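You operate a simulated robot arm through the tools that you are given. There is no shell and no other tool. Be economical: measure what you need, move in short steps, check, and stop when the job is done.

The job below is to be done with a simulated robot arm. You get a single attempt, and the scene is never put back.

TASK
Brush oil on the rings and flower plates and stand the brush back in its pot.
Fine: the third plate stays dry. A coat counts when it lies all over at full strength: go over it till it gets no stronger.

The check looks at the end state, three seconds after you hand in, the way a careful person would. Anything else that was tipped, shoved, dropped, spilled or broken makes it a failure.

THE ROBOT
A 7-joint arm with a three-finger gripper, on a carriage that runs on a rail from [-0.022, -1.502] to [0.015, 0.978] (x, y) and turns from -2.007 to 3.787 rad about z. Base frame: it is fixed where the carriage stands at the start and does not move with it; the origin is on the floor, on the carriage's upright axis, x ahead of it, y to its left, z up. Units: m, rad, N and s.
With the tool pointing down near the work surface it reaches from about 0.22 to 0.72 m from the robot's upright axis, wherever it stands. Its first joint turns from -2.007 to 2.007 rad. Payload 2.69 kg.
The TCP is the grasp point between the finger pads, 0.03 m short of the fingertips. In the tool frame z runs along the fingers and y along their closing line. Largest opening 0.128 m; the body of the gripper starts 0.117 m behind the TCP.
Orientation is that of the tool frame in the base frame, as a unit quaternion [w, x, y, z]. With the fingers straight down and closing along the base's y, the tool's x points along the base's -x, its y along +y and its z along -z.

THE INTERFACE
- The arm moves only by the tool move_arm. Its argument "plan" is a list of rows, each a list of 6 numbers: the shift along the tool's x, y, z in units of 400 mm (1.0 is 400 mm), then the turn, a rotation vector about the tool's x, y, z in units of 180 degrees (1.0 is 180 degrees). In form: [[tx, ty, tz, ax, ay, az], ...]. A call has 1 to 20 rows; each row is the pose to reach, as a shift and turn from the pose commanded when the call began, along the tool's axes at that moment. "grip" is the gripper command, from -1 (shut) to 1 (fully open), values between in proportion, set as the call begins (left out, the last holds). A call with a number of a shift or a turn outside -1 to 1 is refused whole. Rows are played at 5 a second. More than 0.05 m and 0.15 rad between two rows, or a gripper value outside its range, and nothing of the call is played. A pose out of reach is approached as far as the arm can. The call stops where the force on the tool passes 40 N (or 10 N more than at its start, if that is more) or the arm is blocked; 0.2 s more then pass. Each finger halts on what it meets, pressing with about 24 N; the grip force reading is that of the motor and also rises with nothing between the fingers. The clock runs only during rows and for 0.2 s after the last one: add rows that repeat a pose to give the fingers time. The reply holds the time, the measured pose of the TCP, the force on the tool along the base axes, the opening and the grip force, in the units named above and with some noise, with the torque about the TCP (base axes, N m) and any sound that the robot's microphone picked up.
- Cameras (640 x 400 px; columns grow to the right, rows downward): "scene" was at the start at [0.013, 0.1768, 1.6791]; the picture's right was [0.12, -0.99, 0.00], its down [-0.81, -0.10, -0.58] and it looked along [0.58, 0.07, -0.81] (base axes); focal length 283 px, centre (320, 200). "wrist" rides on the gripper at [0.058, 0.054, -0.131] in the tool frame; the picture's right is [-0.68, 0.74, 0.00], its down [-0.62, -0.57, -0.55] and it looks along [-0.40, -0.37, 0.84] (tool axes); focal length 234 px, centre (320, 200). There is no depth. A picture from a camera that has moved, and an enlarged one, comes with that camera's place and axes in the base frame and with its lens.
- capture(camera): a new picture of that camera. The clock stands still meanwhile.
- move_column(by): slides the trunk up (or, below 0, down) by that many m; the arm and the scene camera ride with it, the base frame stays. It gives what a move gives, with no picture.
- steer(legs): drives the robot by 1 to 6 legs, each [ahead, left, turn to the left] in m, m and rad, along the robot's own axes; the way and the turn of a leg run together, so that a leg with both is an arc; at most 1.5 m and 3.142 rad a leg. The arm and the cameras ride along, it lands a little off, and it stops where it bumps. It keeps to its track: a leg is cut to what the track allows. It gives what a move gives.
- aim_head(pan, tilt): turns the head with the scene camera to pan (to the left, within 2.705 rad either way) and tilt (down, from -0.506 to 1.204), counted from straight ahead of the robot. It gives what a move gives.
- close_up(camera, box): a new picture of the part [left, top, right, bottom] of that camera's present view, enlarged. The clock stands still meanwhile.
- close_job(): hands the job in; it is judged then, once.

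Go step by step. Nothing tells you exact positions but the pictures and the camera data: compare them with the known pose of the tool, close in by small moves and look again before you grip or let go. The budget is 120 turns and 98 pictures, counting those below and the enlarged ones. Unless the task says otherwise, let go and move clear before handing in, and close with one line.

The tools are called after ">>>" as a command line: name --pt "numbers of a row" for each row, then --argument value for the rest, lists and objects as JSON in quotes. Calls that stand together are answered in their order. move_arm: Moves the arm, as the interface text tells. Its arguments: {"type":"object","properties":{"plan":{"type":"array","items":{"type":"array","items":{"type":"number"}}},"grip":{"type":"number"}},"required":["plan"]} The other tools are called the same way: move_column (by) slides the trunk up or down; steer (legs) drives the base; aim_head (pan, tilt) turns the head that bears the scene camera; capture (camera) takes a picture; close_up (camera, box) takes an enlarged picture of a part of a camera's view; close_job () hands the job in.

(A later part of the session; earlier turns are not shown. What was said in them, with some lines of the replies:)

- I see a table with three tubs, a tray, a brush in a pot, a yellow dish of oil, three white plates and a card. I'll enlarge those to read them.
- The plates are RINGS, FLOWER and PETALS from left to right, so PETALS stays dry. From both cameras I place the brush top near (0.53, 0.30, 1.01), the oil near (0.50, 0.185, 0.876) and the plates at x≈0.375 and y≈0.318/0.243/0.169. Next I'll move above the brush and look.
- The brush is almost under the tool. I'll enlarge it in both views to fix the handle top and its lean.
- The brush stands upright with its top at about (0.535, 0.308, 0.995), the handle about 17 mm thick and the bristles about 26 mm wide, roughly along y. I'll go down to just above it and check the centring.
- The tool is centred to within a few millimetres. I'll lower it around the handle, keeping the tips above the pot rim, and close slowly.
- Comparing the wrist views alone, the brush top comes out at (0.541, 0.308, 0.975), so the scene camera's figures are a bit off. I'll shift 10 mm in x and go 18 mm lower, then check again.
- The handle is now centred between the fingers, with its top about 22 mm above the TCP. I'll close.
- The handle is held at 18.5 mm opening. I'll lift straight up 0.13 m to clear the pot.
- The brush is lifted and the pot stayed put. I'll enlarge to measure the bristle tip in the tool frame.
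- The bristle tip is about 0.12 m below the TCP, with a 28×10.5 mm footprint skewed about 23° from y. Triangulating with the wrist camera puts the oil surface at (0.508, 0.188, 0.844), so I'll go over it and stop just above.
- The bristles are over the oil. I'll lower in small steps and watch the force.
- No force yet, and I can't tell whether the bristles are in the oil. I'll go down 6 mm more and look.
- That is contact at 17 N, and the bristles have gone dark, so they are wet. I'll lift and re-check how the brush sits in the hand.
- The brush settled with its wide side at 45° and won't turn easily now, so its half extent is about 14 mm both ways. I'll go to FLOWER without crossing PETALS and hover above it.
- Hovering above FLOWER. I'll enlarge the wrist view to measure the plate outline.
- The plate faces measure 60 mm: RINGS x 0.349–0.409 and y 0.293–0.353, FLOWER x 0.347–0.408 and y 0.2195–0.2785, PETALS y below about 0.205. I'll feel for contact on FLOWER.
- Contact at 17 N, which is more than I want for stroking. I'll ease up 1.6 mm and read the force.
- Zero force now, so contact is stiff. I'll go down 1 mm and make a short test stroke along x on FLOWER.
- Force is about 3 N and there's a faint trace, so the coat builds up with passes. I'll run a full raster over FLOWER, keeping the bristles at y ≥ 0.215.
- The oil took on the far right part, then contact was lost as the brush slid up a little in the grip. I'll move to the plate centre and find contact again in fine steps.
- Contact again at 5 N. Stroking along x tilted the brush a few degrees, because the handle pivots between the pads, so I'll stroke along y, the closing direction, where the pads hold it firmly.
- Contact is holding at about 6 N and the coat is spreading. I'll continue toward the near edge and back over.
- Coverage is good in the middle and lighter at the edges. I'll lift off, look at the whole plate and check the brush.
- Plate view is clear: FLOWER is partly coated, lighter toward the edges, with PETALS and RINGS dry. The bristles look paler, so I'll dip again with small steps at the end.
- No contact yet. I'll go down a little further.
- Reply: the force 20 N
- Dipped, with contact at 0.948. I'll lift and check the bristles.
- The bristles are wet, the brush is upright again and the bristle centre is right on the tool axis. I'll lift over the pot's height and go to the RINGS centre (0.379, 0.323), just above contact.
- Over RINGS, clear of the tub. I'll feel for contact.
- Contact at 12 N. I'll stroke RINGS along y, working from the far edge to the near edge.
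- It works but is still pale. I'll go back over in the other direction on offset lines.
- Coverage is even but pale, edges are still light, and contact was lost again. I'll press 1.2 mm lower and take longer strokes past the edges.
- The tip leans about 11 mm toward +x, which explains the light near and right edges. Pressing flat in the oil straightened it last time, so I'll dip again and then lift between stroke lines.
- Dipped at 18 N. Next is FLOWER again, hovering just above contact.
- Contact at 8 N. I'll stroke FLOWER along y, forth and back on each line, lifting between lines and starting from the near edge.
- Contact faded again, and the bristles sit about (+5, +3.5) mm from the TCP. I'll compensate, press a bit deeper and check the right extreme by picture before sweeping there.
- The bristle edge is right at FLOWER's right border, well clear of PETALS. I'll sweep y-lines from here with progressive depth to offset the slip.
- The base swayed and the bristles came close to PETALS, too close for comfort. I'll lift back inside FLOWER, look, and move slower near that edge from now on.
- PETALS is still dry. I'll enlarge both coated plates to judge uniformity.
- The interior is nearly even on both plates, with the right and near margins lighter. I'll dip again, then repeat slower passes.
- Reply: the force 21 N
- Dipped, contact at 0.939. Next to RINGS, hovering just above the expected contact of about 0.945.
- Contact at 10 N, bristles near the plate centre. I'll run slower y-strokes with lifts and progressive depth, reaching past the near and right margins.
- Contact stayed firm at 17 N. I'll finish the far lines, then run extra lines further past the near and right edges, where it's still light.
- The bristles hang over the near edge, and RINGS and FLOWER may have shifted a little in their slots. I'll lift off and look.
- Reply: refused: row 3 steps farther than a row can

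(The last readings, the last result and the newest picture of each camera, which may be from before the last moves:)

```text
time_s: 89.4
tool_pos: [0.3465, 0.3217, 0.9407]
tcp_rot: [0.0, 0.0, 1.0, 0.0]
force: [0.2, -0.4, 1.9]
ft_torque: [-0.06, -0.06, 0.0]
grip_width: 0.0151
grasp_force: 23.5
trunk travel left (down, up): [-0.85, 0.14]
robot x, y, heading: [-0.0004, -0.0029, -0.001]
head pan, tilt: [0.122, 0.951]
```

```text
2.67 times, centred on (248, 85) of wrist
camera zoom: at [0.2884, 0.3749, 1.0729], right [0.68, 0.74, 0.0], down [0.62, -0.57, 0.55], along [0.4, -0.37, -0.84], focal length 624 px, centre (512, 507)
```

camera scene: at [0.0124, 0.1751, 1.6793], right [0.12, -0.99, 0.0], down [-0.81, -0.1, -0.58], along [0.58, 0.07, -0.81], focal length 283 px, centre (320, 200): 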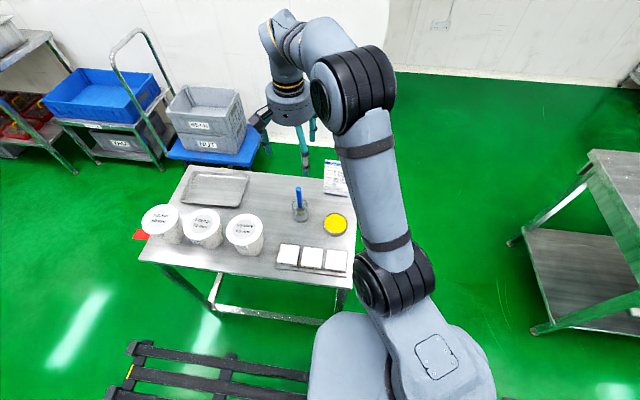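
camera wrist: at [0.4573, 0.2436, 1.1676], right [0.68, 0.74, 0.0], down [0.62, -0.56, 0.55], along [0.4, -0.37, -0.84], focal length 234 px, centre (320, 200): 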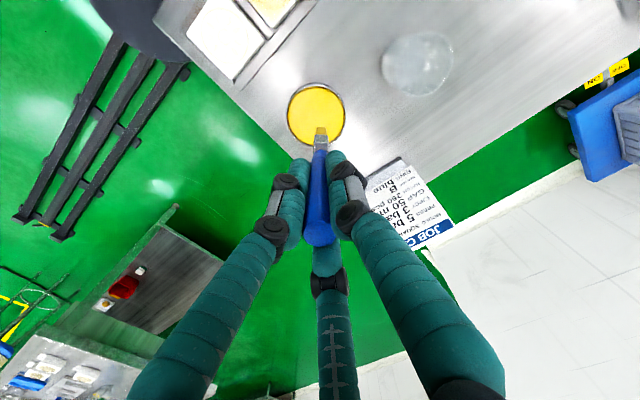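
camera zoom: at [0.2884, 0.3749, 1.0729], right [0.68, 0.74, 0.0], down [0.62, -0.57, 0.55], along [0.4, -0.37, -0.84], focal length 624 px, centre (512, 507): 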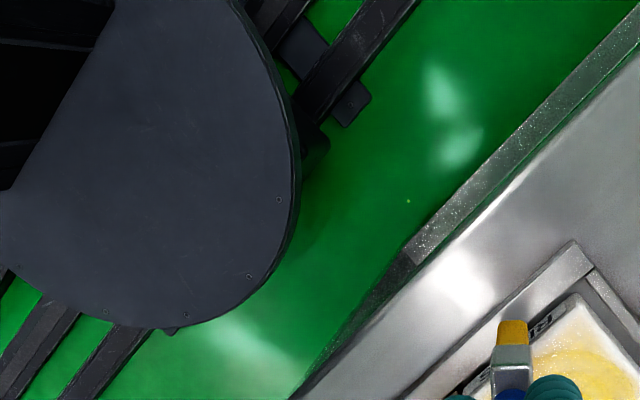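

Both plates sit about 2–3 mm to the right in their slots, still properly seated. I'll lift with smaller steps.

>>> move_arm --pt "0 0 -0.03 0 0 0" --pt "0 0 -0.12 0 0 0" --pt "-0.06 0 -0.2 0 0 0" --pt "-0.16 0 -0.22 0 0 0" --pt "-0.26 0 -0.22 0 0 0" --pt "-0.3 0 -0.22 0 0 0" --pt "-0.3 0 -0.22 0 0 0"

>>> close_up --camera "scene" --box '[264, 230, 360, 290]'

>>> close_up --camera "wrist" --box '[152, 10, 344, 130]'

```text
time_s: 91.0
tool_pos: [0.4679, 0.3197, 1.0301]
tcp_rot: [0.0, 0.0, 1.0, 0.001]
force: [-0.2, 0.4, -0.1]
ft_torque: [-0.01, 0.04, -0.01]
grip_width: 0.015
grasp_force: 23.9
trunk travel left (down, up): [-0.85, 0.14]
robot x, y, heading: [0.0037, -0.0004, -0.002]
head pan, tilt: [0.122, 0.951]
```

```text
6.67 times, centred on (312, 260) of scene
camera zoom: at [0.0131, 0.1768, 1.6791], right [0.12, -0.99, 0.0], down [-0.81, -0.1, -0.58], along [0.58, 0.07, -0.81], focal length 1886 px, centre (373, -200)
```

zoom: 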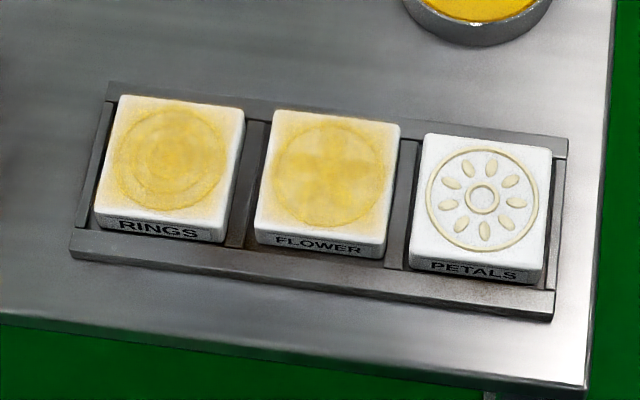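

```text
3.33 times, centred on (248, 70) of wrist
camera zoom: at [0.4107, 0.3727, 1.1609], right [0.68, 0.74, 0.0], down [0.62, -0.57, 0.55], along [0.4, -0.37, -0.84], focal length 781 px, centre (560, 633)
```

zoom: 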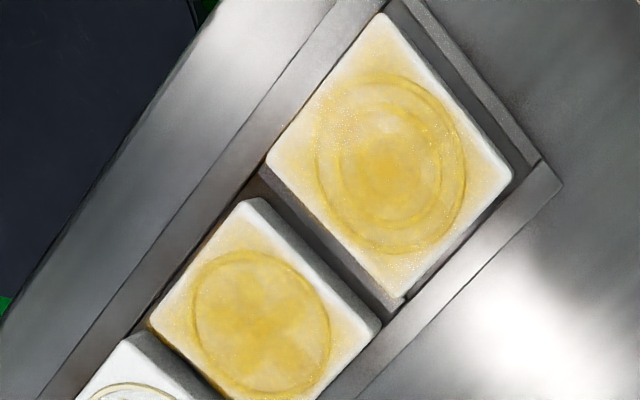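

Coverage is looking more even. I'll enlarge both plates to compare strength across the face.

>>> close_up --camera "scene" --box '[276, 242, 304, 268]'

>>> close_up --camera "scene" --box '[300, 244, 328, 270]'

```text
15.38 times, centred on (290, 255) of scene
camera zoom: at [0.0131, 0.1768, 1.6791], right [0.12, -0.99, 0.0], down [-0.81, -0.1, -0.58], along [0.58, 0.07, -0.81], focal length 4353 px, centre (782, -646)
```

zoom: 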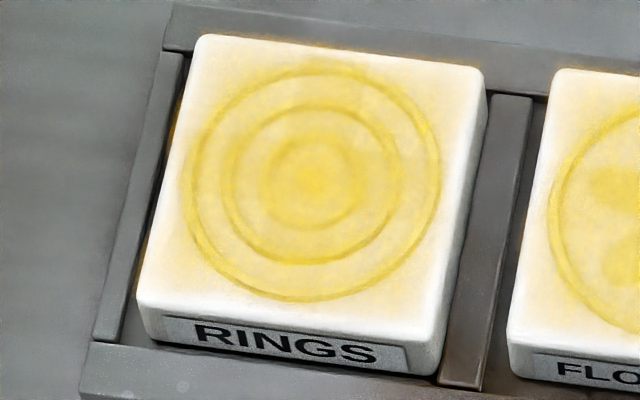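

```text
15.38 times, centred on (314, 257) of scene
camera zoom: at [0.0131, 0.1768, 1.6791], right [0.12, -0.99, 0.0], down [-0.81, -0.1, -0.58], along [0.58, 0.07, -0.81], focal length 4353 px, centre (412, -677)
```

zoom: 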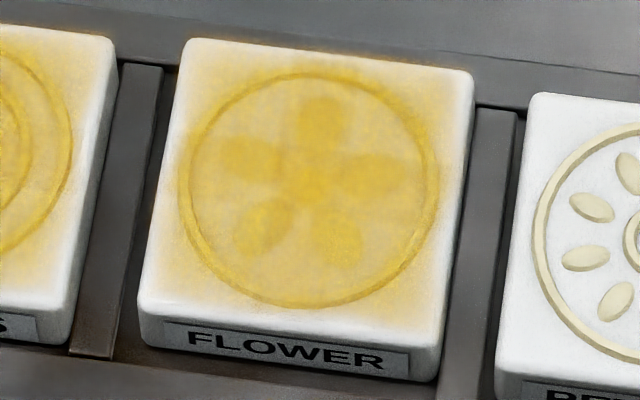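

The interior looks uniform on both, with slightly lighter margins, mainly FLOWER's right and near edges. I'll do one more dip and a careful pass on each.

>>> move_arm --pt "-0.03 -0.1 0 0 0 0" --pt "-0.06 -0.2 0 0 0 0" --pt "-0.09 -0.29 0 0 0 0" --pt "-0.108 -0.329 0.07 0 0 0" --pt "-0.108 -0.329 0.17 0 0 0" --pt "-0.108 -0.329 0.225 0 0 0" --pt "-0.108 -0.329 0.225 0 0 0"

>>> move_arm --pt "0 0 0.006 0 0 0" --pt "0 0 0.006 0 0 0"

>>> move_arm --pt "0 0 0.004 0 0 0" --pt "0 0 0.004 0 0 0"

```text
time_s: 92.6
tool_pos: [0.5099, 0.1905, 0.9373]
tcp_rot: [0.0, 0.0, 1.0, -0.001]
force: [0.0, 0.1, -0.6]
ft_torque: [0.0, -0.03, -0.01]
grip_width: 0.0151
grasp_force: 24.0
trunk travel left (down, up): [-0.85, 0.14]
robot x, y, heading: [0.0013, 0.0039, -0.003]
head pan, tilt: [0.122, 0.951]
```

```text
time_s: 93.2
tool_pos: [0.511, 0.1912, 0.9362]
tcp_rot: [0.001, 0.001, 1.0, 0.0]
force: [0.9, -0.3, 0.2]
ft_torque: [0.0, 0.0, -0.01]
grip_width: 0.015
grasp_force: 24.2
trunk travel left (down, up): [-0.85, 0.14]
robot x, y, heading: [-0.0015, -0.0012, 0.003]
head pan, tilt: [0.122, 0.951]
```

```text
time_s: 93.8
tool_pos: [0.5107, 0.1912, 0.9346]
tcp_rot: [0.0, 0.0, 1.0, 0.001]
force: [0.1, 0.1, 1.0]
ft_torque: [0.01, 0.02, -0.01]
grip_width: 0.0149
grasp_force: 24.0
trunk travel left (down, up): [-0.85, 0.14]
robot x, y, heading: [-0.0023, -0.0, 0.001]
head pan, tilt: [0.122, 0.951]
```

>>> move_arm --pt "0 0 0.004 0 0 0" --pt "0 0 0.004 0 0 0"

>>> move_arm --pt "0 0 0.003 0 0 0" --pt "0 0 0.003 0 0 0"

>>> close_up --camera "scene" --box '[280, 160, 376, 240]'

```text
time_s: 94.4
tool_pos: [0.5107, 0.192, 0.9343]
tcp_rot: [0.001, -0.001, 1.0, 0.001]
force: [0.0, -3.1, 14.0]
ft_torque: [-0.22, 0.09, -0.01]
grip_width: 0.0149
grasp_force: 24.0
trunk travel left (down, up): [-0.85, 0.14]
robot x, y, heading: [-0.0007, -0.0, 0.001]
head pan, tilt: [0.122, 0.951]
```

```text
time_s: 95.0
tool_pos: [0.5108, 0.1928, 0.9326]
tcp_rot: [0.002, 0.0, 1.0, 0.001]
force: [2.3, -1.5, 20.1]
ft_torque: [-0.08, -0.05, -0.01]
grip_width: 0.0151
grasp_force: 24.3
trunk travel left (down, up): [-0.85, 0.14]
robot x, y, heading: [0.0006, 0.0007, -0.004]
head pan, tilt: [0.122, 0.951]
```

```text
5.00 times, centred on (328, 200) of scene
camera zoom: at [0.0106, 0.1756, 1.6794], right [0.12, -0.99, 0.0], down [-0.81, -0.1, -0.58], along [0.58, 0.07, -0.81], focal length 1415 px, centre (280, 200)
```

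zoom: 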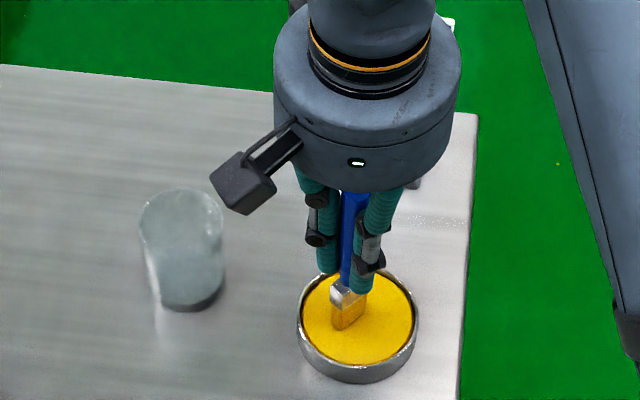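

Dipped; the brush has slid about 23 mm up in total, so I'll press more lightly from here. Back to FLOWER.

>>> move_arm --pt "0 0 -0.05 0 0 0" --pt "0 0.05 -0.14 0 0 0" --pt "0.03 0.1375 -0.14 0 0 0" --pt "0.13 0.1375 -0.14 0 0 0" --pt "0.23 0.1375 -0.14 0 0 0" --pt "0.332 0.1375 -0.14 0 0 0" --pt "0.332 0.1375 -0.06 0 0 0" --pt "0.332 0.1375 -0.0235 0 0 0" --pt "0.332 0.1375 -0.0235 0 0 0"

>>> move_arm --pt "0 0 0.004 0 0 0" --pt "0 0 0.004 0 0 0"

>>> close_up --camera "scene" --box '[280, 230, 360, 280]'

```text
time_s: 97.0
tool_pos: [0.3799, 0.2483, 0.9438]
tcp_rot: [0.0, 0.0, 1.0, -0.001]
force: [-0.7, -0.2, -0.3]
ft_torque: [0.02, 0.01, 0.02]
grip_width: 0.0151
grasp_force: 23.7
trunk travel left (down, up): [-0.85, 0.14]
robot x, y, heading: [0.0022, -0.0013, 0.003]
head pan, tilt: [0.122, 0.951]
```

```text
time_s: 97.6
tool_pos: [0.379, 0.2473, 0.9414]
tcp_rot: [0.0, 0.0, 1.0, 0.0]
force: [-0.2, -0.1, 0.3]
ft_torque: [0.01, 0.04, -0.01]
grip_width: 0.015
grasp_force: 24.0
trunk travel left (down, up): [-0.85, 0.14]
robot x, y, heading: [-0.0008, 0.0011, -0.003]
head pan, tilt: [0.122, 0.951]
```

```text
8.00 times, centred on (320, 255) of scene
camera zoom: at [0.013, 0.1769, 1.6791], right [0.12, -0.99, 0.0], down [-0.81, -0.1, -0.58], along [0.58, 0.07, -0.81], focal length 2263 px, centre (320, -240)
```

zoom: 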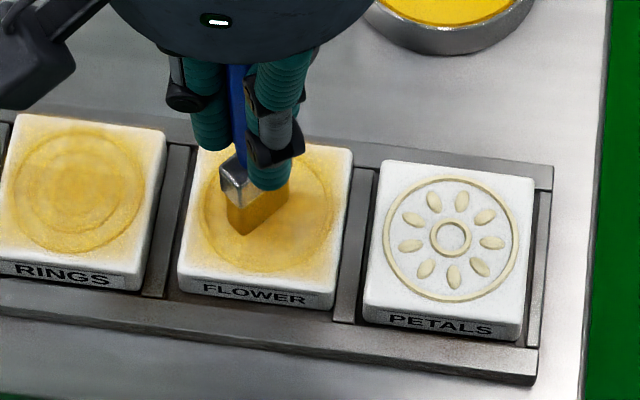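

>>> move_arm --pt "0 0 0.004 0 0 0" --pt "0 0 0.004 0 0 0"

```text
time_s: 98.2
tool_pos: [0.3785, 0.2473, 0.9403]
tcp_rot: [0.002, 0.0, 1.0, 0.0]
force: [2.8, -1.9, 18.2]
ft_torque: [-0.08, -0.22, -0.01]
grip_width: 0.0153
grasp_force: 24.1
trunk travel left (down, up): [-0.85, 0.14]
robot x, y, heading: [0.0017, -0.0021, -0.0]
head pan, tilt: [0.122, 0.951]
```

Contact at 18 N. I'll sweep slow y-lines over the whole face, keeping the right extreme modest.

>>> move_arm --pt "0.069 0.049 -0.01 0 0 0" --pt "0.069 0.049 -0.001 0 0 0" --pt "0.069 -0.01 -0.001 0 0 0" --pt "0.069 -0.066 -0.001 0 0 0" --pt "0.05 -0.066 -0.01 0 0 0" --pt "0.05 -0.066 0 0 0 0" --pt "0.05 -0.01 0 0 0 0" --pt "0.05 0.049 0 0 0 0" --pt "0.03 0.049 -0.01 0 0 0" --pt "0.03 0.049 0.0005 0 0 0" --pt "0.03 -0.01 0.0005 0 0 0" --pt "0.03 -0.066 0.0005 0 0 0" --pt "0.005 -0.066 -0.01 0 0 0" --pt "0.005 -0.066 0.001 0 0 0" --pt "0.005 -0.01 0.001 0 0 0" --pt "0.005 0.049 0.001 0 0 0" --pt "-0.02 0.049 -0.01 0 0 0" --pt "-0.02 0.049 0.0015 0 0 0" --pt "-0.02 -0.01 0.0015 0 0 0" --pt "-0.02 -0.066 0.0015 0 0 0"

>>> close_up --camera "scene" --box '[280, 230, 360, 280]'

```text
time_s: 102.4
tool_pos: [0.3874, 0.221, 0.9386]
tcp_rot: [0.001, 0.0, 1.0, 0.001]
force: [1.6, -1.0, 13.1]
ft_torque: [0.02, -0.19, 0.01]
grip_width: 0.0151
grasp_force: 23.7
trunk travel left (down, up): [-0.85, 0.14]
robot x, y, heading: [-0.0036, -0.0024, 0.002]
head pan, tilt: [0.122, 0.951]
```

```text
8.00 times, centred on (320, 255) of scene
camera zoom: at [0.012, 0.1761, 1.6794], right [0.12, -0.99, 0.0], down [-0.81, -0.1, -0.58], along [0.58, 0.07, -0.81], focal length 2263 px, centre (320, -240)
```

zoom: 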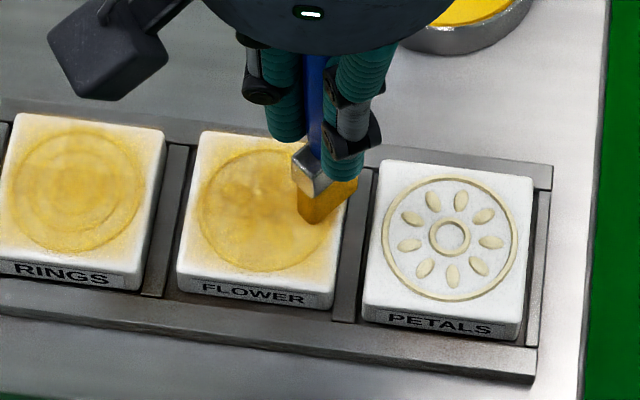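

Contact held at 13 N and the coat is getting stronger, so it wasn't saturated yet. I'll do the far lines and go back over the rest.

>>> move_arm --pt "-0.02 0 -0.01 0 0 0" --pt "-0.02 0 0 0 0 0" --pt "-0.02 0.057 0 0 0 0" --pt "-0.02 0.115 0 0 0 0" --pt "-0.035 0.115 -0.01 0 0 0" --pt "-0.035 0.115 0.0005 0 0 0" --pt "-0.035 0.057 0.0005 0 0 0" --pt "-0.035 0 0.0005 0 0 0" --pt "-0.005 0 -0.01 0 0 0" --pt "-0.005 0 0.001 0 0 0" --pt "-0.005 0.057 0.001 0 0 0" --pt "-0.005 0.115 0.001 0 0 0" --pt "0.02 0.115 -0.01 0 0 0" --pt "0.02 0.115 0.0015 0 0 0" --pt "0.02 0.057 0.0015 0 0 0" --pt "0.02 0 0.0015 0 0 0" --pt "0.045 0 -0.01 0 0 0" --pt "0.045 0 0.002 0 0 0" --pt "0.045 0.057 0.002 0 0 0" --pt "0.045 0.115 0.002 0 0 0"

>>> move_arm --pt "0.02 0 -0.01 0 0 0" --pt "0.02 0 0.001 0 0 0" --pt "0.02 -0.057 0.001 0 0 0" --pt "0.02 -0.115 0.001 0 0 0" --pt "0.042 -0.115 -0.01 0 0 0" --pt "0.042 -0.115 0.0015 0 0 0" --pt "0.042 -0.057 0.0015 0 0 0" --pt "0.042 0 0.0015 0 0 0" --pt "0.042 -0.057 0.002 0 0 0" --pt "0.042 -0.057 0.002 0 0 0"

>>> close_up --camera "scene" --box '[280, 230, 360, 280]'

```text
time_s: 106.6
tool_pos: [0.3699, 0.2659, 0.9373]
tcp_rot: [-0.001, 0.0, 1.0, 0.001]
force: [-1.8, 0.2, 6.9]
ft_torque: [0.02, 0.2, -0.04]
grip_width: 0.0151
grasp_force: 24.0
trunk travel left (down, up): [-0.85, 0.14]
robot x, y, heading: [-0.0009, -0.0001, 0.002]
head pan, tilt: [0.122, 0.951]
```

```text
time_s: 108.8
tool_pos: [0.3524, 0.2427, 0.9347]
tcp_rot: [0.002, -0.001, 1.0, 0.001]
force: [1.7, 2.3, 15.2]
ft_torque: [0.18, -0.25, 0.02]
grip_width: 0.0147
grasp_force: 24.0
trunk travel left (down, up): [-0.85, 0.14]
robot x, y, heading: [0.0021, -0.0036, 0.002]
head pan, tilt: [0.122, 0.951]
```

```text
8.00 times, centred on (320, 255) of scene
camera zoom: at [0.012, 0.1769, 1.6792], right [0.12, -0.99, 0.0], down [-0.81, -0.1, -0.58], along [0.58, 0.07, -0.81], focal length 2263 px, centre (320, -240)
```

zoom: 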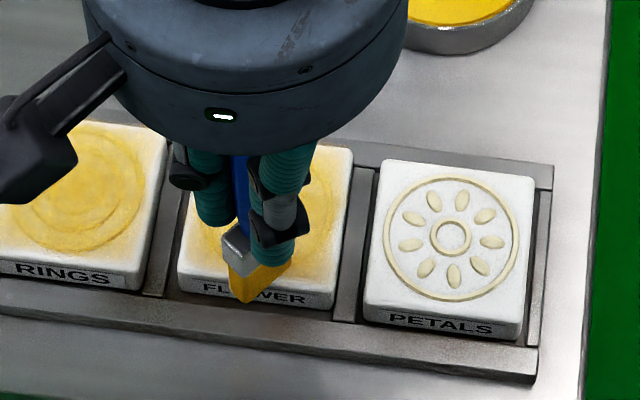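

FLOWER is done for this round. I'll lift and go across to RINGS.

>>> move_arm --pt "0 0 -0.03 0 0 0" --pt "-0.02 0.05 -0.07 0 0 0" --pt "-0.04 0.12 -0.07 0 0 0" --pt "-0.06 0.185 -0.07 0 0 0" --pt "-0.06 0.185 -0.013 0 0 0" --pt "-0.06 0.185 -0.013 0 0 0"

>>> move_arm --pt "0 0 0.004 0 0 0" --pt "0 0 0.004 0 0 0"

>>> close_up --camera "scene" --box '[256, 220, 336, 270]'

```text
time_s: 110.2
tool_pos: [0.3745, 0.3158, 0.9408]
tcp_rot: [0.0, -0.001, 1.0, 0.0]
force: [-0.4, -0.1, -0.6]
ft_torque: [-0.02, 0.01, 0.03]
grip_width: 0.0147
grasp_force: 24.3
trunk travel left (down, up): [-0.85, 0.14]
robot x, y, heading: [0.0005, 0.0029, 0.001]
head pan, tilt: [0.122, 0.951]
```

```text
time_s: 110.8
tool_pos: [0.374, 0.3162, 0.9397]
tcp_rot: [-0.001, 0.0, 1.0, 0.0]
force: [-0.1, -0.2, -0.3]
ft_torque: [-0.01, 0.0, 0.02]
grip_width: 0.0149
grasp_force: 24.1
trunk travel left (down, up): [-0.85, 0.14]
robot x, y, heading: [-0.0018, -0.0011, -0.002]
head pan, tilt: [0.122, 0.951]
```

```text
8.00 times, centred on (296, 245) of scene
camera zoom: at [0.013, 0.1768, 1.6791], right [0.12, -0.99, 0.0], down [-0.81, -0.1, -0.58], along [0.58, 0.07, -0.81], focal length 2263 px, centre (512, -160)
```

zoom: 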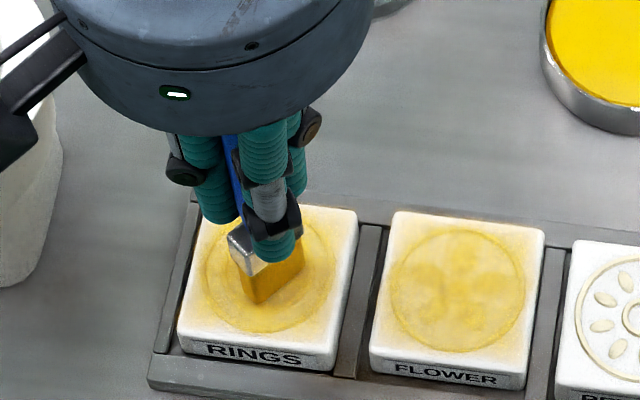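

>>> move_arm --pt "0 0 0.005 0 0 0" --pt "0 0 0.005 0 0 0"

>>> move_arm --pt "0 0 0.003 0 0 0" --pt "0 0 0.003 0 0 0"

```text
time_s: 111.4
tool_pos: [0.375, 0.3155, 0.9377]
tcp_rot: [0.0, -0.001, 1.0, 0.0]
force: [-0.4, 0.6, -0.5]
ft_torque: [0.01, 0.0, 0.0]
grip_width: 0.0146
grasp_force: 24.2
trunk travel left (down, up): [-0.85, 0.14]
robot x, y, heading: [0.0024, 0.0006, 0.001]
head pan, tilt: [0.122, 0.951]
```

```text
time_s: 112.0
tool_pos: [0.3743, 0.3173, 0.9368]
tcp_rot: [0.0, 0.0, 1.0, 0.0]
force: [-0.3, -0.7, -1.1]
ft_torque: [-0.04, 0.01, 0.03]
grip_width: 0.0151
grasp_force: 23.7
trunk travel left (down, up): [-0.85, 0.14]
robot x, y, heading: [-0.0001, 0.0026, 0.001]
head pan, tilt: [0.122, 0.951]
```

>>> move_arm --pt "0 0 0.005 0 0 0" --pt "0 0 0.005 0 0 0"

>>> move_arm --pt "0 0 0.002 0 0 0" --pt "0 0 0.002 0 0 0"

```text
time_s: 112.6
tool_pos: [0.3752, 0.3177, 0.9354]
tcp_rot: [0.0, 0.0, 1.0, 0.0]
force: [0.6, -0.1, 0.4]
ft_torque: [-0.05, -0.01, -0.01]
grip_width: 0.0147
grasp_force: 24.2
trunk travel left (down, up): [-0.85, 0.14]
robot x, y, heading: [-0.0018, -0.0026, -0.002]
head pan, tilt: [0.122, 0.951]
```

```text
time_s: 113.2
tool_pos: [0.375, 0.3171, 0.9356]
tcp_rot: [0.001, -0.001, 1.0, 0.0]
force: [-1.1, -0.2, 8.8]
ft_torque: [-0.04, -0.02, 0.03]
grip_width: 0.0147
grasp_force: 24.0
trunk travel left (down, up): [-0.85, 0.14]
robot x, y, heading: [-0.0002, -0.0024, 0.002]
head pan, tilt: [0.122, 0.951]
```

Contact at 9 N. Full sweep over RINGS, then a second one back.

>>> move_arm --pt "0.07 0.0625 -0.01 0 0 0" --pt "0.07 0.0625 0.001 0 0 0" --pt "0.07 0 0.001 0 0 0" --pt "0.07 -0.0575 0.001 0 0 0" --pt "0.045 -0.0575 -0.01 0 0 0" --pt "0.045 -0.0575 0.0015 0 0 0" --pt "0.045 0 0.0015 0 0 0" --pt "0.045 0.0625 0.0015 0 0 0" --pt "0.02 0.0625 -0.01 0 0 0" --pt "0.02 0.0625 0.002 0 0 0" --pt "0.02 0 0.002 0 0 0" --pt "0.02 -0.0575 0.002 0 0 0" --pt "-0.005 -0.0575 -0.01 0 0 0" --pt "-0.005 -0.0575 0.0025 0 0 0" --pt "-0.005 0 0.0025 0 0 0" --pt "-0.005 0.0625 0.0025 0 0 0" --pt "-0.03 0.0625 -0.01 0 0 0" --pt "-0.03 0.0625 0.003 0 0 0" --pt "-0.03 0 0.003 0 0 0" --pt "-0.03 -0.0575 0.003 0 0 0"

>>> move_arm --pt "-0.0175 0 -0.01 0 0 0" --pt "-0.0175 0 0.0005 0 0 0" --pt "-0.0175 0.06 0.0005 0 0 0" --pt "-0.0175 0.12 0.0005 0 0 0" --pt "0.01 0.12 -0.01 0 0 0" --pt "0.01 0.12 0.001 0 0 0" --pt "0.01 0.06 0.001 0 0 0" --pt "0.01 0 0.001 0 0 0" --pt "0.035 0 -0.01 0 0 0" --pt "0.035 0 0.0015 0 0 0" --pt "0.035 0.06 0.0015 0 0 0" --pt "0.035 0.12 0.0015 0 0 0" --pt "0.06 0.12 -0.01 0 0 0" --pt "0.06 0.12 0.002 0 0 0" --pt "0.06 0.06 0.002 0 0 0" --pt "0.06 0 0.002 0 0 0" --pt "0.085 0 -0.01 0 0 0" --pt "0.085 0 0.0025 0 0 0" --pt "0.085 0.06 0.0025 0 0 0" --pt "0.085 0.12 0.0025 0 0 0"

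>>> move_arm --pt "0 -0.02 -0.04 0 0 0" --pt "-0.02 -0.03 -0.13 0 0 0" --pt "-0.08 -0.03 -0.2 0 0 0" --pt "-0.18 -0.03 -0.22 0 0 0" --pt "-0.27 -0.03 -0.22 0 0 0" --pt "-0.27 -0.03 -0.22 0 0 0"

>>> close_up --camera "scene" --box '[264, 230, 360, 290]'

>>> close_up --camera "wrist" --box '[152, 10, 344, 130]'

```text
time_s: 117.4
tool_pos: [0.3879, 0.2955, 0.9354]
tcp_rot: [0.0, 0.0, 1.0, 0.0]
force: [0.3, -0.2, -0.8]
ft_torque: [-0.02, 0.01, 0.01]
grip_width: 0.0147
grasp_force: 23.9
trunk travel left (down, up): [-0.85, 0.14]
robot x, y, heading: [0.0025, -0.0007, 0.002]
head pan, tilt: [0.122, 0.951]
```

```text
time_s: 121.6
tool_pos: [0.3534, 0.3433, 0.9318]
tcp_rot: [0.0, 0.0, 1.0, 0.0]
force: [-1.9, -0.6, 9.0]
ft_torque: [-0.01, 0.09, -0.02]
grip_width: 0.0145
grasp_force: 24.3
trunk travel left (down, up): [-0.85, 0.14]
robot x, y, heading: [-0.0019, 0.0025, 0.001]
head pan, tilt: [0.122, 0.951]
```

```text
time_s: 123.0
tool_pos: [0.4589, 0.3303, 1.0216]
tcp_rot: [0.0, -0.001, 1.0, 0.0]
force: [-0.4, -1.0, -0.7]
ft_torque: [0.01, -0.03, -0.04]
grip_width: 0.0147
grasp_force: 23.7
trunk travel left (down, up): [-0.85, 0.14]
robot x, y, heading: [0.0001, 0.0011, -0.001]
head pan, tilt: [0.122, 0.951]
```

```text
6.67 times, centred on (312, 260) of scene
camera zoom: at [0.0119, 0.1768, 1.6792], right [0.12, -0.99, 0.0], down [-0.81, -0.1, -0.58], along [0.58, 0.07, -0.81], focal length 1886 px, centre (373, -200)
```

zoom: 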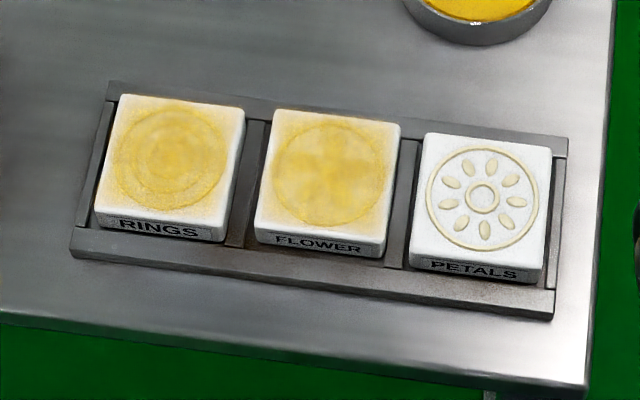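

```text
3.33 times, centred on (248, 70) of wrist
camera zoom: at [0.4021, 0.3829, 1.1523], right [0.68, 0.74, 0.0], down [0.62, -0.57, 0.55], along [0.4, -0.37, -0.84], focal length 781 px, centre (560, 633)
```

zoom: 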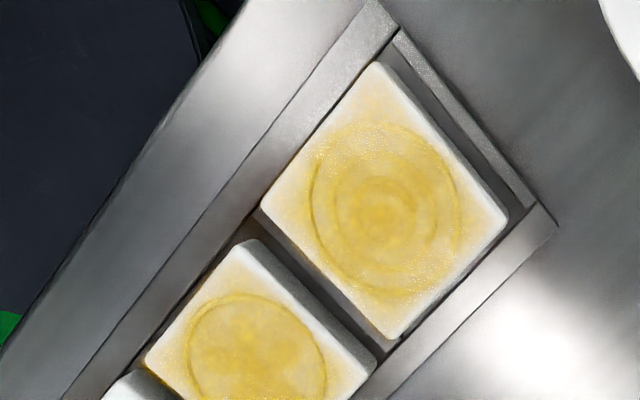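

The picture is practically the same as before this full pass, which suggests saturation. I'll compare at high zoom to be sure.

>>> close_up --camera "scene" --box '[276, 242, 304, 268]'

>>> close_up --camera "scene" --box '[300, 244, 328, 270]'

```text
15.38 times, centred on (290, 255) of scene
camera zoom: at [0.0119, 0.1768, 1.6792], right [0.12, -0.99, 0.0], down [-0.81, -0.1, -0.58], along [0.58, 0.07, -0.81], focal length 4353 px, centre (782, -646)
```

zoom: 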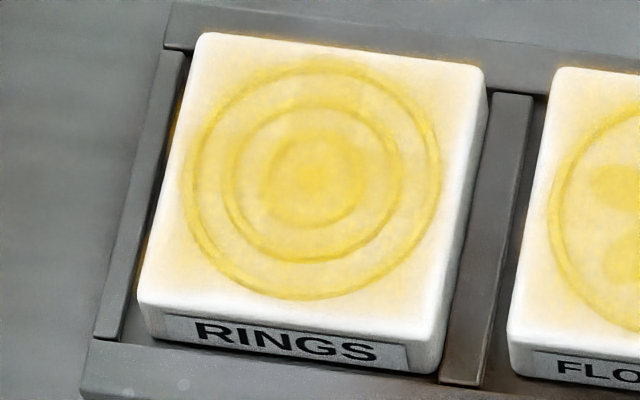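

```text
15.38 times, centred on (314, 257) of scene
camera zoom: at [0.0119, 0.1768, 1.6792], right [0.12, -0.99, 0.0], down [-0.81, -0.1, -0.58], along [0.58, 0.07, -0.81], focal length 4353 px, centre (412, -677)
```

zoom: 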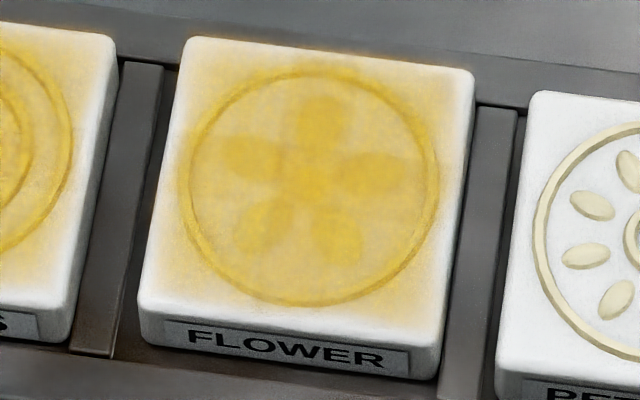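

Both plates look the same before and after a whole extra pass, so the coat has reached full strength and PETALS is dry. Next I'll take the brush over the pot at about (0.538, 0.309) and look.

>>> move_arm --pt "-0.05 -0.02 -0.045 0 0 0" --pt "-0.13 -0.04 -0.045 0 0 0" --pt "-0.198 -0.055 -0.045 0 0 0" --pt "-0.198 -0.055 -0.045 0 0 0"

>>> close_up --camera "wrist" --box '[224, 50, 416, 170]'

>>> close_up --camera "scene" --box '[248, 140, 344, 220]'

```text
time_s: 124.0
tool_pos: [0.542, 0.308, 1.0382]
tcp_rot: [0.0, 0.0, 1.0, 0.0]
force: [0.8, 0.2, -0.4]
ft_torque: [0.02, 0.0, 0.01]
grip_width: 0.0149
grasp_force: 24.7
trunk travel left (down, up): [-0.85, 0.14]
robot x, y, heading: [0.0015, 0.0008, 0.001]
head pan, tilt: [0.122, 0.951]
```

```text
3.33 times, centred on (320, 110) of wrist
camera zoom: at [0.4843, 0.3611, 1.1697], right [0.68, 0.74, 0.0], down [0.62, -0.57, 0.55], along [0.4, -0.37, -0.84], focal length 781 px, centre (320, 500)
```

zoom: 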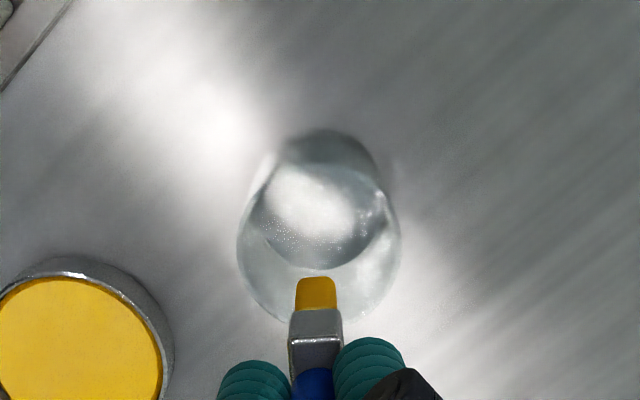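

```text
5.00 times, centred on (296, 180) of scene
camera zoom: at [0.0122, 0.177, 1.6791], right [0.12, -0.99, 0.0], down [-0.81, -0.1, -0.58], along [0.58, 0.07, -0.81], focal length 1415 px, centre (440, 300)
```

zoom: 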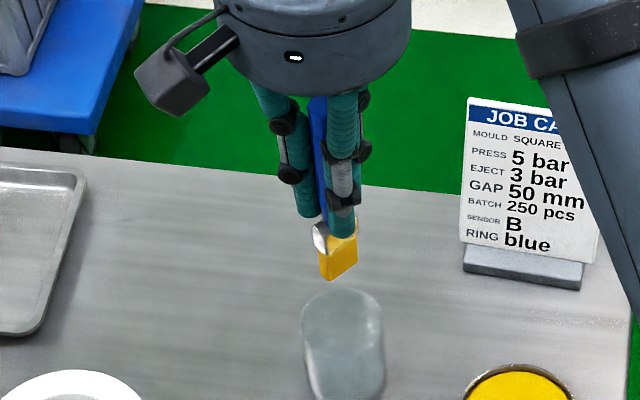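

The pot centre is at about (0.537, 0.312) with the rim at 0.90–0.91. I'll shift (-5, +6) mm and lower until the fingertips are still above the rim, then look.

>>> move_arm --pt "0.0125 0.015 0 0 0 0" --pt "0.0125 0.015 0.06 0 0 0" --pt "0.0125 0.015 0.12 0 0 0" --pt "0.0125 0.015 0.18 0 0 0" --pt "0.0125 0.015 0.22 0 0 0" --pt "0.0125 0.015 0.22 0 0 0"

>>> close_up --camera "wrist" --box '[224, 70, 416, 190]'

>>> close_up --camera "scene" --box '[264, 160, 328, 220]'

```text
time_s: 125.4
tool_pos: [0.5353, 0.3132, 0.9464]
tcp_rot: [-0.001, 0.0, 1.0, 0.0]
force: [-0.3, -0.5, 0.0]
ft_torque: [0.0, -0.02, -0.02]
grip_width: 0.0146
grasp_force: 24.3
trunk travel left (down, up): [-0.85, 0.14]
robot x, y, heading: [0.0017, -0.0024, 0.002]
head pan, tilt: [0.122, 0.951]
```

```text
3.33 times, centred on (320, 130) of wrist
camera zoom: at [0.4783, 0.3665, 1.0785], right [0.68, 0.74, 0.0], down [0.62, -0.57, 0.55], along [0.4, -0.37, -0.84], focal length 781 px, centre (320, 433)
```

zoom: 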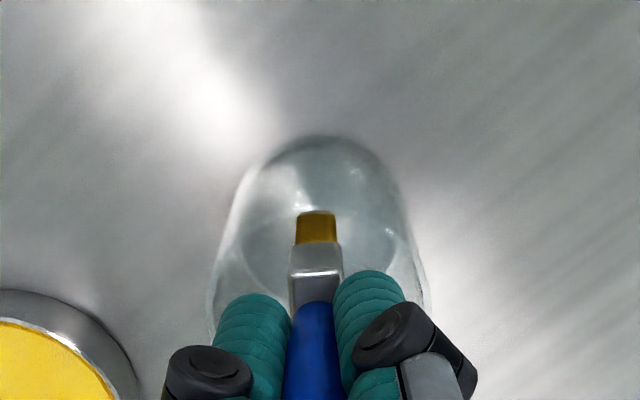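

```text
6.67 times, centred on (296, 190) of scene
camera zoom: at [0.0127, 0.1768, 1.6792], right [0.12, -0.99, 0.0], down [-0.81, -0.1, -0.58], along [0.58, 0.07, -0.81], focal length 1886 px, centre (480, 267)
```

zoom: 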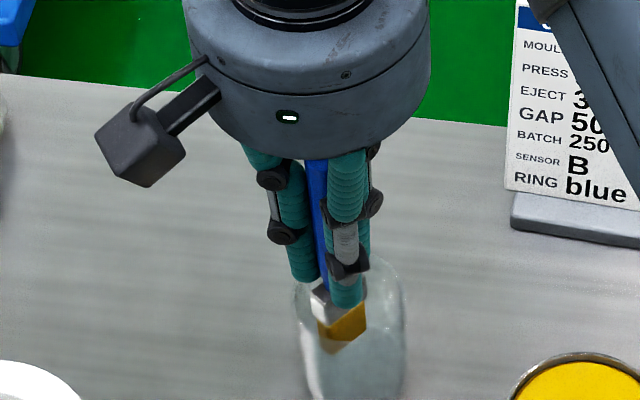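

The brush is inside the pot with the fingertips just above the rim. I'll go 7 mm lower, then loosen the fingers only slightly so the brush slides down upright between them.

>>> move_arm --pt "0 0 0.006 0 0 0" --pt "0 0 0.012 0 0 0" --pt "0 0 0.018 0 0 0" --pt "0 0 0.018 0 0 0"

>>> move_arm --pt "0 0 0 0 0 0" --pt "0 0 0 0 0 0" --pt "0 0 0 0 0 0" --pt "0 0 0 0 0 0" --grip -0.64

>>> capture --camera "wrist"

>>> close_up --camera "scene" --box '[264, 160, 328, 220]'

```text
time_s: 126.4
tool_pos: [0.5344, 0.3137, 0.9417]
tcp_rot: [0.0, 0.0, 1.0, 0.0]
force: [-0.5, -0.5, -0.7]
ft_torque: [0.03, -0.01, 0.04]
grip_width: 0.0146
grasp_force: 23.9
trunk travel left (down, up): [-0.85, 0.14]
robot x, y, heading: [0.0034, 0.0013, -0.003]
head pan, tilt: [0.122, 0.951]
```

```text
time_s: 127.4
tool_pos: [0.5356, 0.3157, 0.94]
tcp_rot: [-0.001, -0.001, 1.0, 0.0]
force: [0.3, -0.3, 0.1]
ft_torque: [-0.02, 0.01, 0.03]
grip_width: 0.0232
grasp_force: 0.0
trunk travel left (down, up): [-0.85, 0.14]
robot x, y, heading: [0.0011, -0.0032, -0.004]
head pan, tilt: [0.122, 0.951]
```

```text
18 pictures are left
camera wrist: at [0.4774, 0.3668, 1.073], right [0.68, 0.74, 0.0], down [0.62, -0.57, 0.55], along [0.4, -0.37, -0.84], focal length 234 px, centre (320, 200)
```

wrist: 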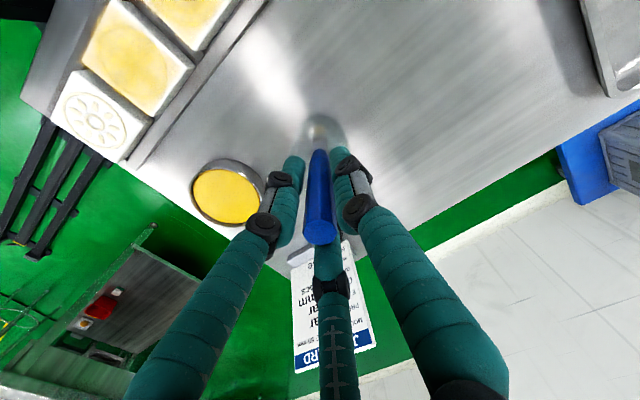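

```text
6.67 times, centred on (296, 190) of scene
camera zoom: at [0.0129, 0.1768, 1.6791], right [0.12, -0.99, 0.0], down [-0.81, -0.1, -0.58], along [0.58, 0.07, -0.81], focal length 1886 px, centre (480, 267)
```

zoom: 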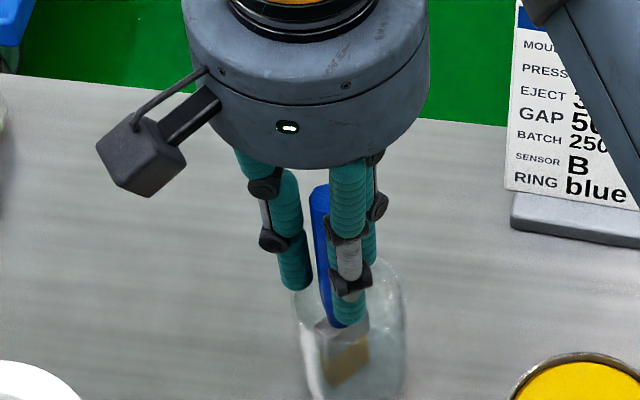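

The brush slid down onto the pot floor, its top back at about 0.977, leaning slightly. I'll raise the tool 12 mm, close to straighten the handle, then open fully.

>>> move_arm --pt "0 0 -0.03 0 0 0" --pt "0 -0.006 -0.03 0 0 0" --pt "0 -0.006 -0.03 0 0 0"

>>> move_arm --pt "0 0 0 0 0 0" --pt "0 0 0 0 0 0" --pt "0 0 0 0 0 0" --grip -1

>>> close_up --camera "scene" --box '[264, 160, 328, 220]'

>>> close_up --camera "wrist" --box '[224, 90, 416, 260]'

```text
time_s: 128.2
tool_pos: [0.5345, 0.3102, 0.9541]
tcp_rot: [0.001, 0.0, 1.0, 0.0]
force: [-0.9, -0.1, 0.6]
ft_torque: [0.02, -0.01, 0.01]
grip_width: 0.023
grasp_force: 0.1
trunk travel left (down, up): [-0.85, 0.14]
robot x, y, heading: [-0.0039, 0.0001, -0.006]
head pan, tilt: [0.122, 0.951]
```

```text
time_s: 129.0
tool_pos: [0.5359, 0.3114, 0.9539]
tcp_rot: [0.0, 0.001, 1.0, 0.0]
force: [0.7, 0.3, -0.3]
ft_torque: [0.0, -0.02, 0.01]
grip_width: 0.0159
grasp_force: 24.3
trunk travel left (down, up): [-0.85, 0.14]
robot x, y, heading: [0.003, -0.001, 0.001]
head pan, tilt: [0.122, 0.951]
```

```text
6.67 times, centred on (296, 190) of scene
camera zoom: at [0.013, 0.1769, 1.6791], right [0.12, -0.99, 0.0], down [-0.81, -0.1, -0.58], along [0.58, 0.07, -0.81], focal length 1886 px, centre (480, 267)
```

zoom: 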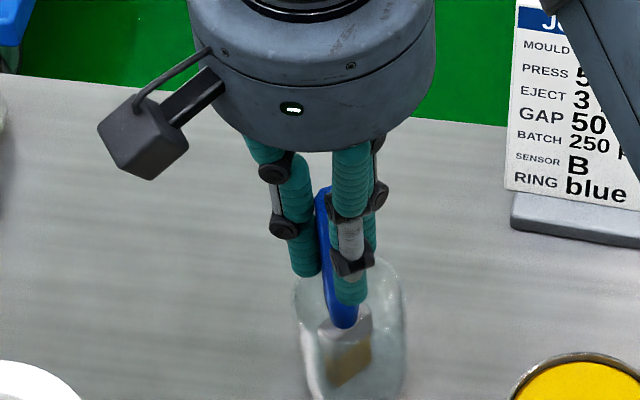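

```text
2.35 times, centred on (320, 175) of wrist
camera zoom: at [0.4772, 0.3641, 1.0852], right [0.68, 0.74, 0.0], down [0.62, -0.57, 0.55], along [0.4, -0.37, -0.84], focal length 551 px, centre (320, 259)
```

zoom: 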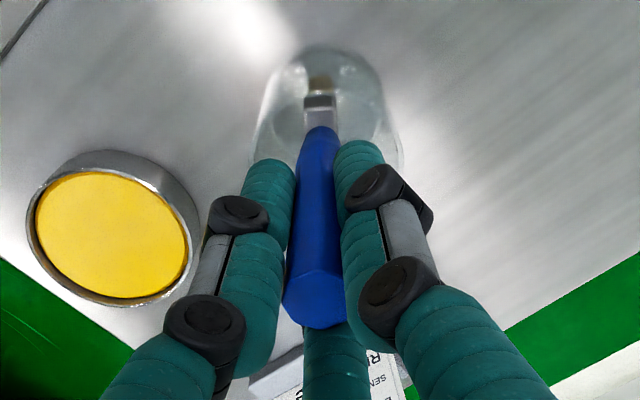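

The brush is upright at the pot centre. I'll open in two stages, then rise straight up.

>>> move_arm --pt "0 0 0 0 0 0" --pt "0 0 0 0 0 0" --pt "0 0 0 0 0 0" --grip -0.65

>>> move_arm --pt "0 0 0 0 0 0" --pt "0 0 0 0 0 0" --pt "0 0 0 0 0 0" --pt "0 0 0 0 0 0" --pt "0 0 0 0 0 0" --pt "0 0 0 0 0 0" --pt "0 0 0 0 0 0" --pt "0 0 0 0 0 0" --grip 1

>>> capture --camera "wrist"

```text
time_s: 129.8
tool_pos: [0.5346, 0.3118, 0.9526]
tcp_rot: [0.001, 0.0, 1.0, 0.0]
force: [0.3, 0.1, 0.1]
ft_torque: [0.02, 0.0, 0.01]
grip_width: 0.0223
grasp_force: 0.0
trunk travel left (down, up): [-0.85, 0.14]
robot x, y, heading: [0.003, -0.0017, 0.001]
head pan, tilt: [0.122, 0.951]
```

```text
time_s: 131.6
tool_pos: [0.5355, 0.3119, 0.954]
tcp_rot: [0.0, 0.0, 1.0, 0.0]
force: [-0.1, -0.3, -0.1]
ft_torque: [-0.01, 0.01, -0.02]
grip_width: 0.128
grasp_force: 0.0
trunk travel left (down, up): [-0.85, 0.14]
robot x, y, heading: [0.0026, -0.003, 0.001]
head pan, tilt: [0.122, 0.951]
```

```text
14 pictures are left
camera wrist: at [0.4772, 0.3641, 1.0852], right [0.68, 0.74, 0.0], down [0.62, -0.57, 0.55], along [0.4, -0.37, -0.84], focal length 234 px, centre (320, 200)
```

wrist: 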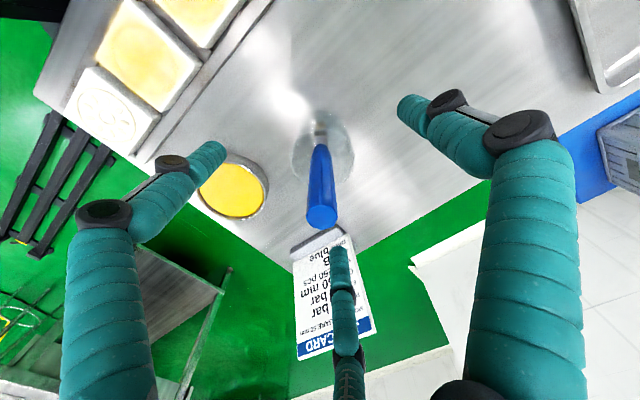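

The brush stands free in the pot. I'll rise straight up and back away, then take a final look.

>>> move_arm --pt "0 0 -0.08 0 0 0" --pt "0 0 -0.18 0 0 0" --pt "0 0 -0.28 0 0 0" --pt "0 0 -0.38 0 0 0" --pt "0 0 -0.48 0 0 0" --pt "0.06 -0.08 -0.52 0 0 0" --pt "0.12 -0.16 -0.52 0 0 0" --pt "0.12 -0.16 -0.52 0 0 0"

>>> capture --camera "scene"

>>> close_up --camera "scene" --box '[264, 180, 376, 280]'

>>> capture --camera "wrist"

```text
time_s: 133.4
tool_pos: [0.4901, 0.2478, 1.1637]
tcp_rot: [-0.002, 0.0, 1.0, 0.0]
force: [-0.1, -0.3, -0.1]
ft_torque: [0.0, 0.0, 0.01]
grip_width: 0.1281
grasp_force: 0.0
trunk travel left (down, up): [-0.85, 0.14]
robot x, y, heading: [-0.0017, -0.0012, 0.001]
head pan, tilt: [0.122, 0.951]
```

```text
13 pictures are left
camera scene: at [0.0135, 0.1779, 1.679], right [0.12, -0.99, 0.0], down [-0.81, -0.1, -0.58], along [0.58, 0.07, -0.81], focal length 283 px, centre (320, 200)
```

scene: 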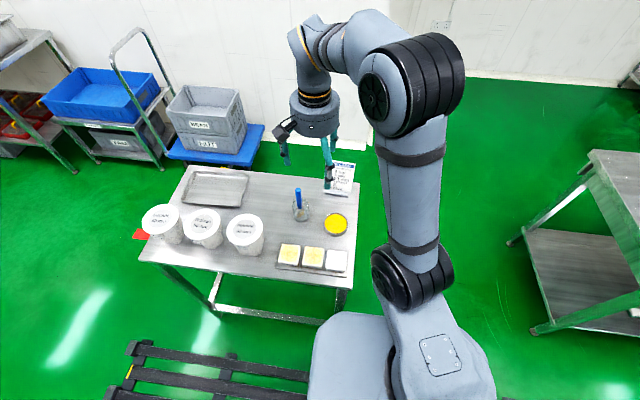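

```text
4.00 times, centred on (320, 230) of scene
camera zoom: at [0.0135, 0.1779, 1.679], right [0.12, -0.99, 0.0], down [-0.81, -0.1, -0.58], along [0.58, 0.07, -0.81], focal length 1132 px, centre (320, 80)
```

zoom: 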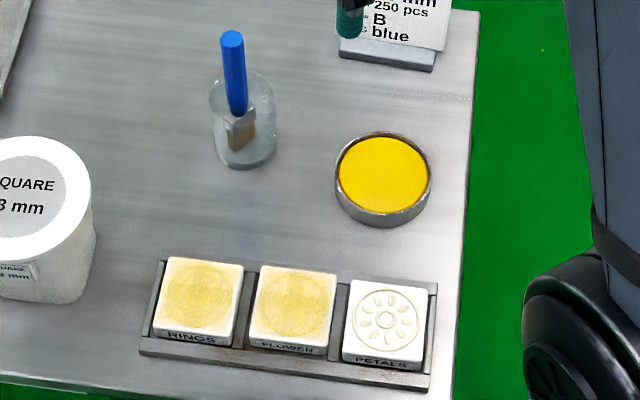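

```text
11 pictures are left
camera wrist: at [0.4321, 0.301, 1.2935], right [0.68, 0.74, 0.0], down [0.62, -0.56, 0.55], along [0.4, -0.37, -0.84], focal length 234 px, centre (320, 200)
```

wrist: 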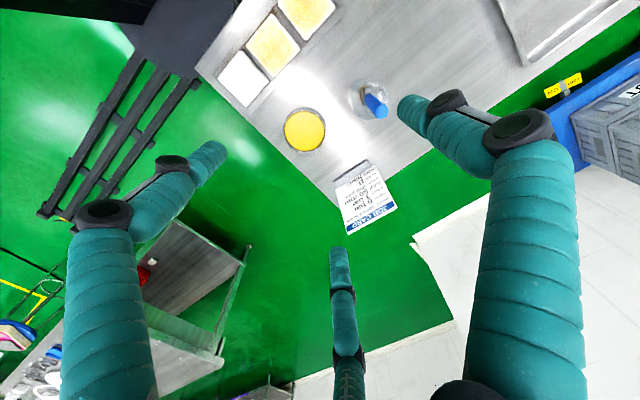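

The brush is standing in its pot, the tool is clear and PETALS is dry. One last zoom from the wrist to check the plate margins.

>>> close_up --camera "wrist" --box '[208, 0, 352, 110]'

```text
3.64 times, centred on (280, 55) of wrist
camera zoom: at [0.4321, 0.301, 1.2935], right [0.68, 0.74, 0.0], down [0.62, -0.56, 0.55], along [0.4, -0.37, -0.84], focal length 852 px, centre (466, 727)
```

zoom: 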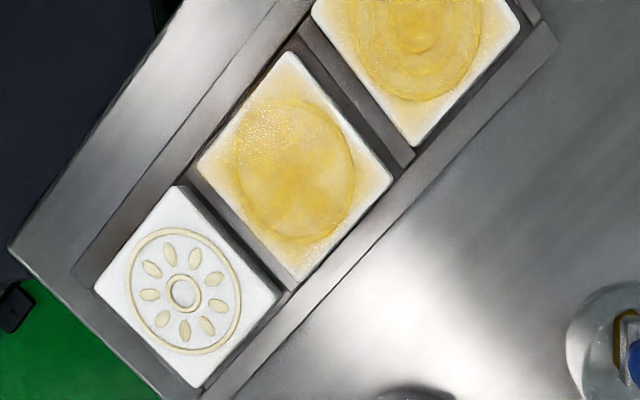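

RINGS and FLOWER are coated all over and even, PETALS is dry, and the brush is back in its pot. I'm handing in.

>>> close_job

```text
The job is handed in.
```

I oiled the RINGS and FLOWER plates until another full pass made no visible difference; their outer edges still look slightly paler. PETALS is dry, and the brush is standing in its pot. RINGS and FLOWER slid about 2–3 mm within their tray slots but are still seated.
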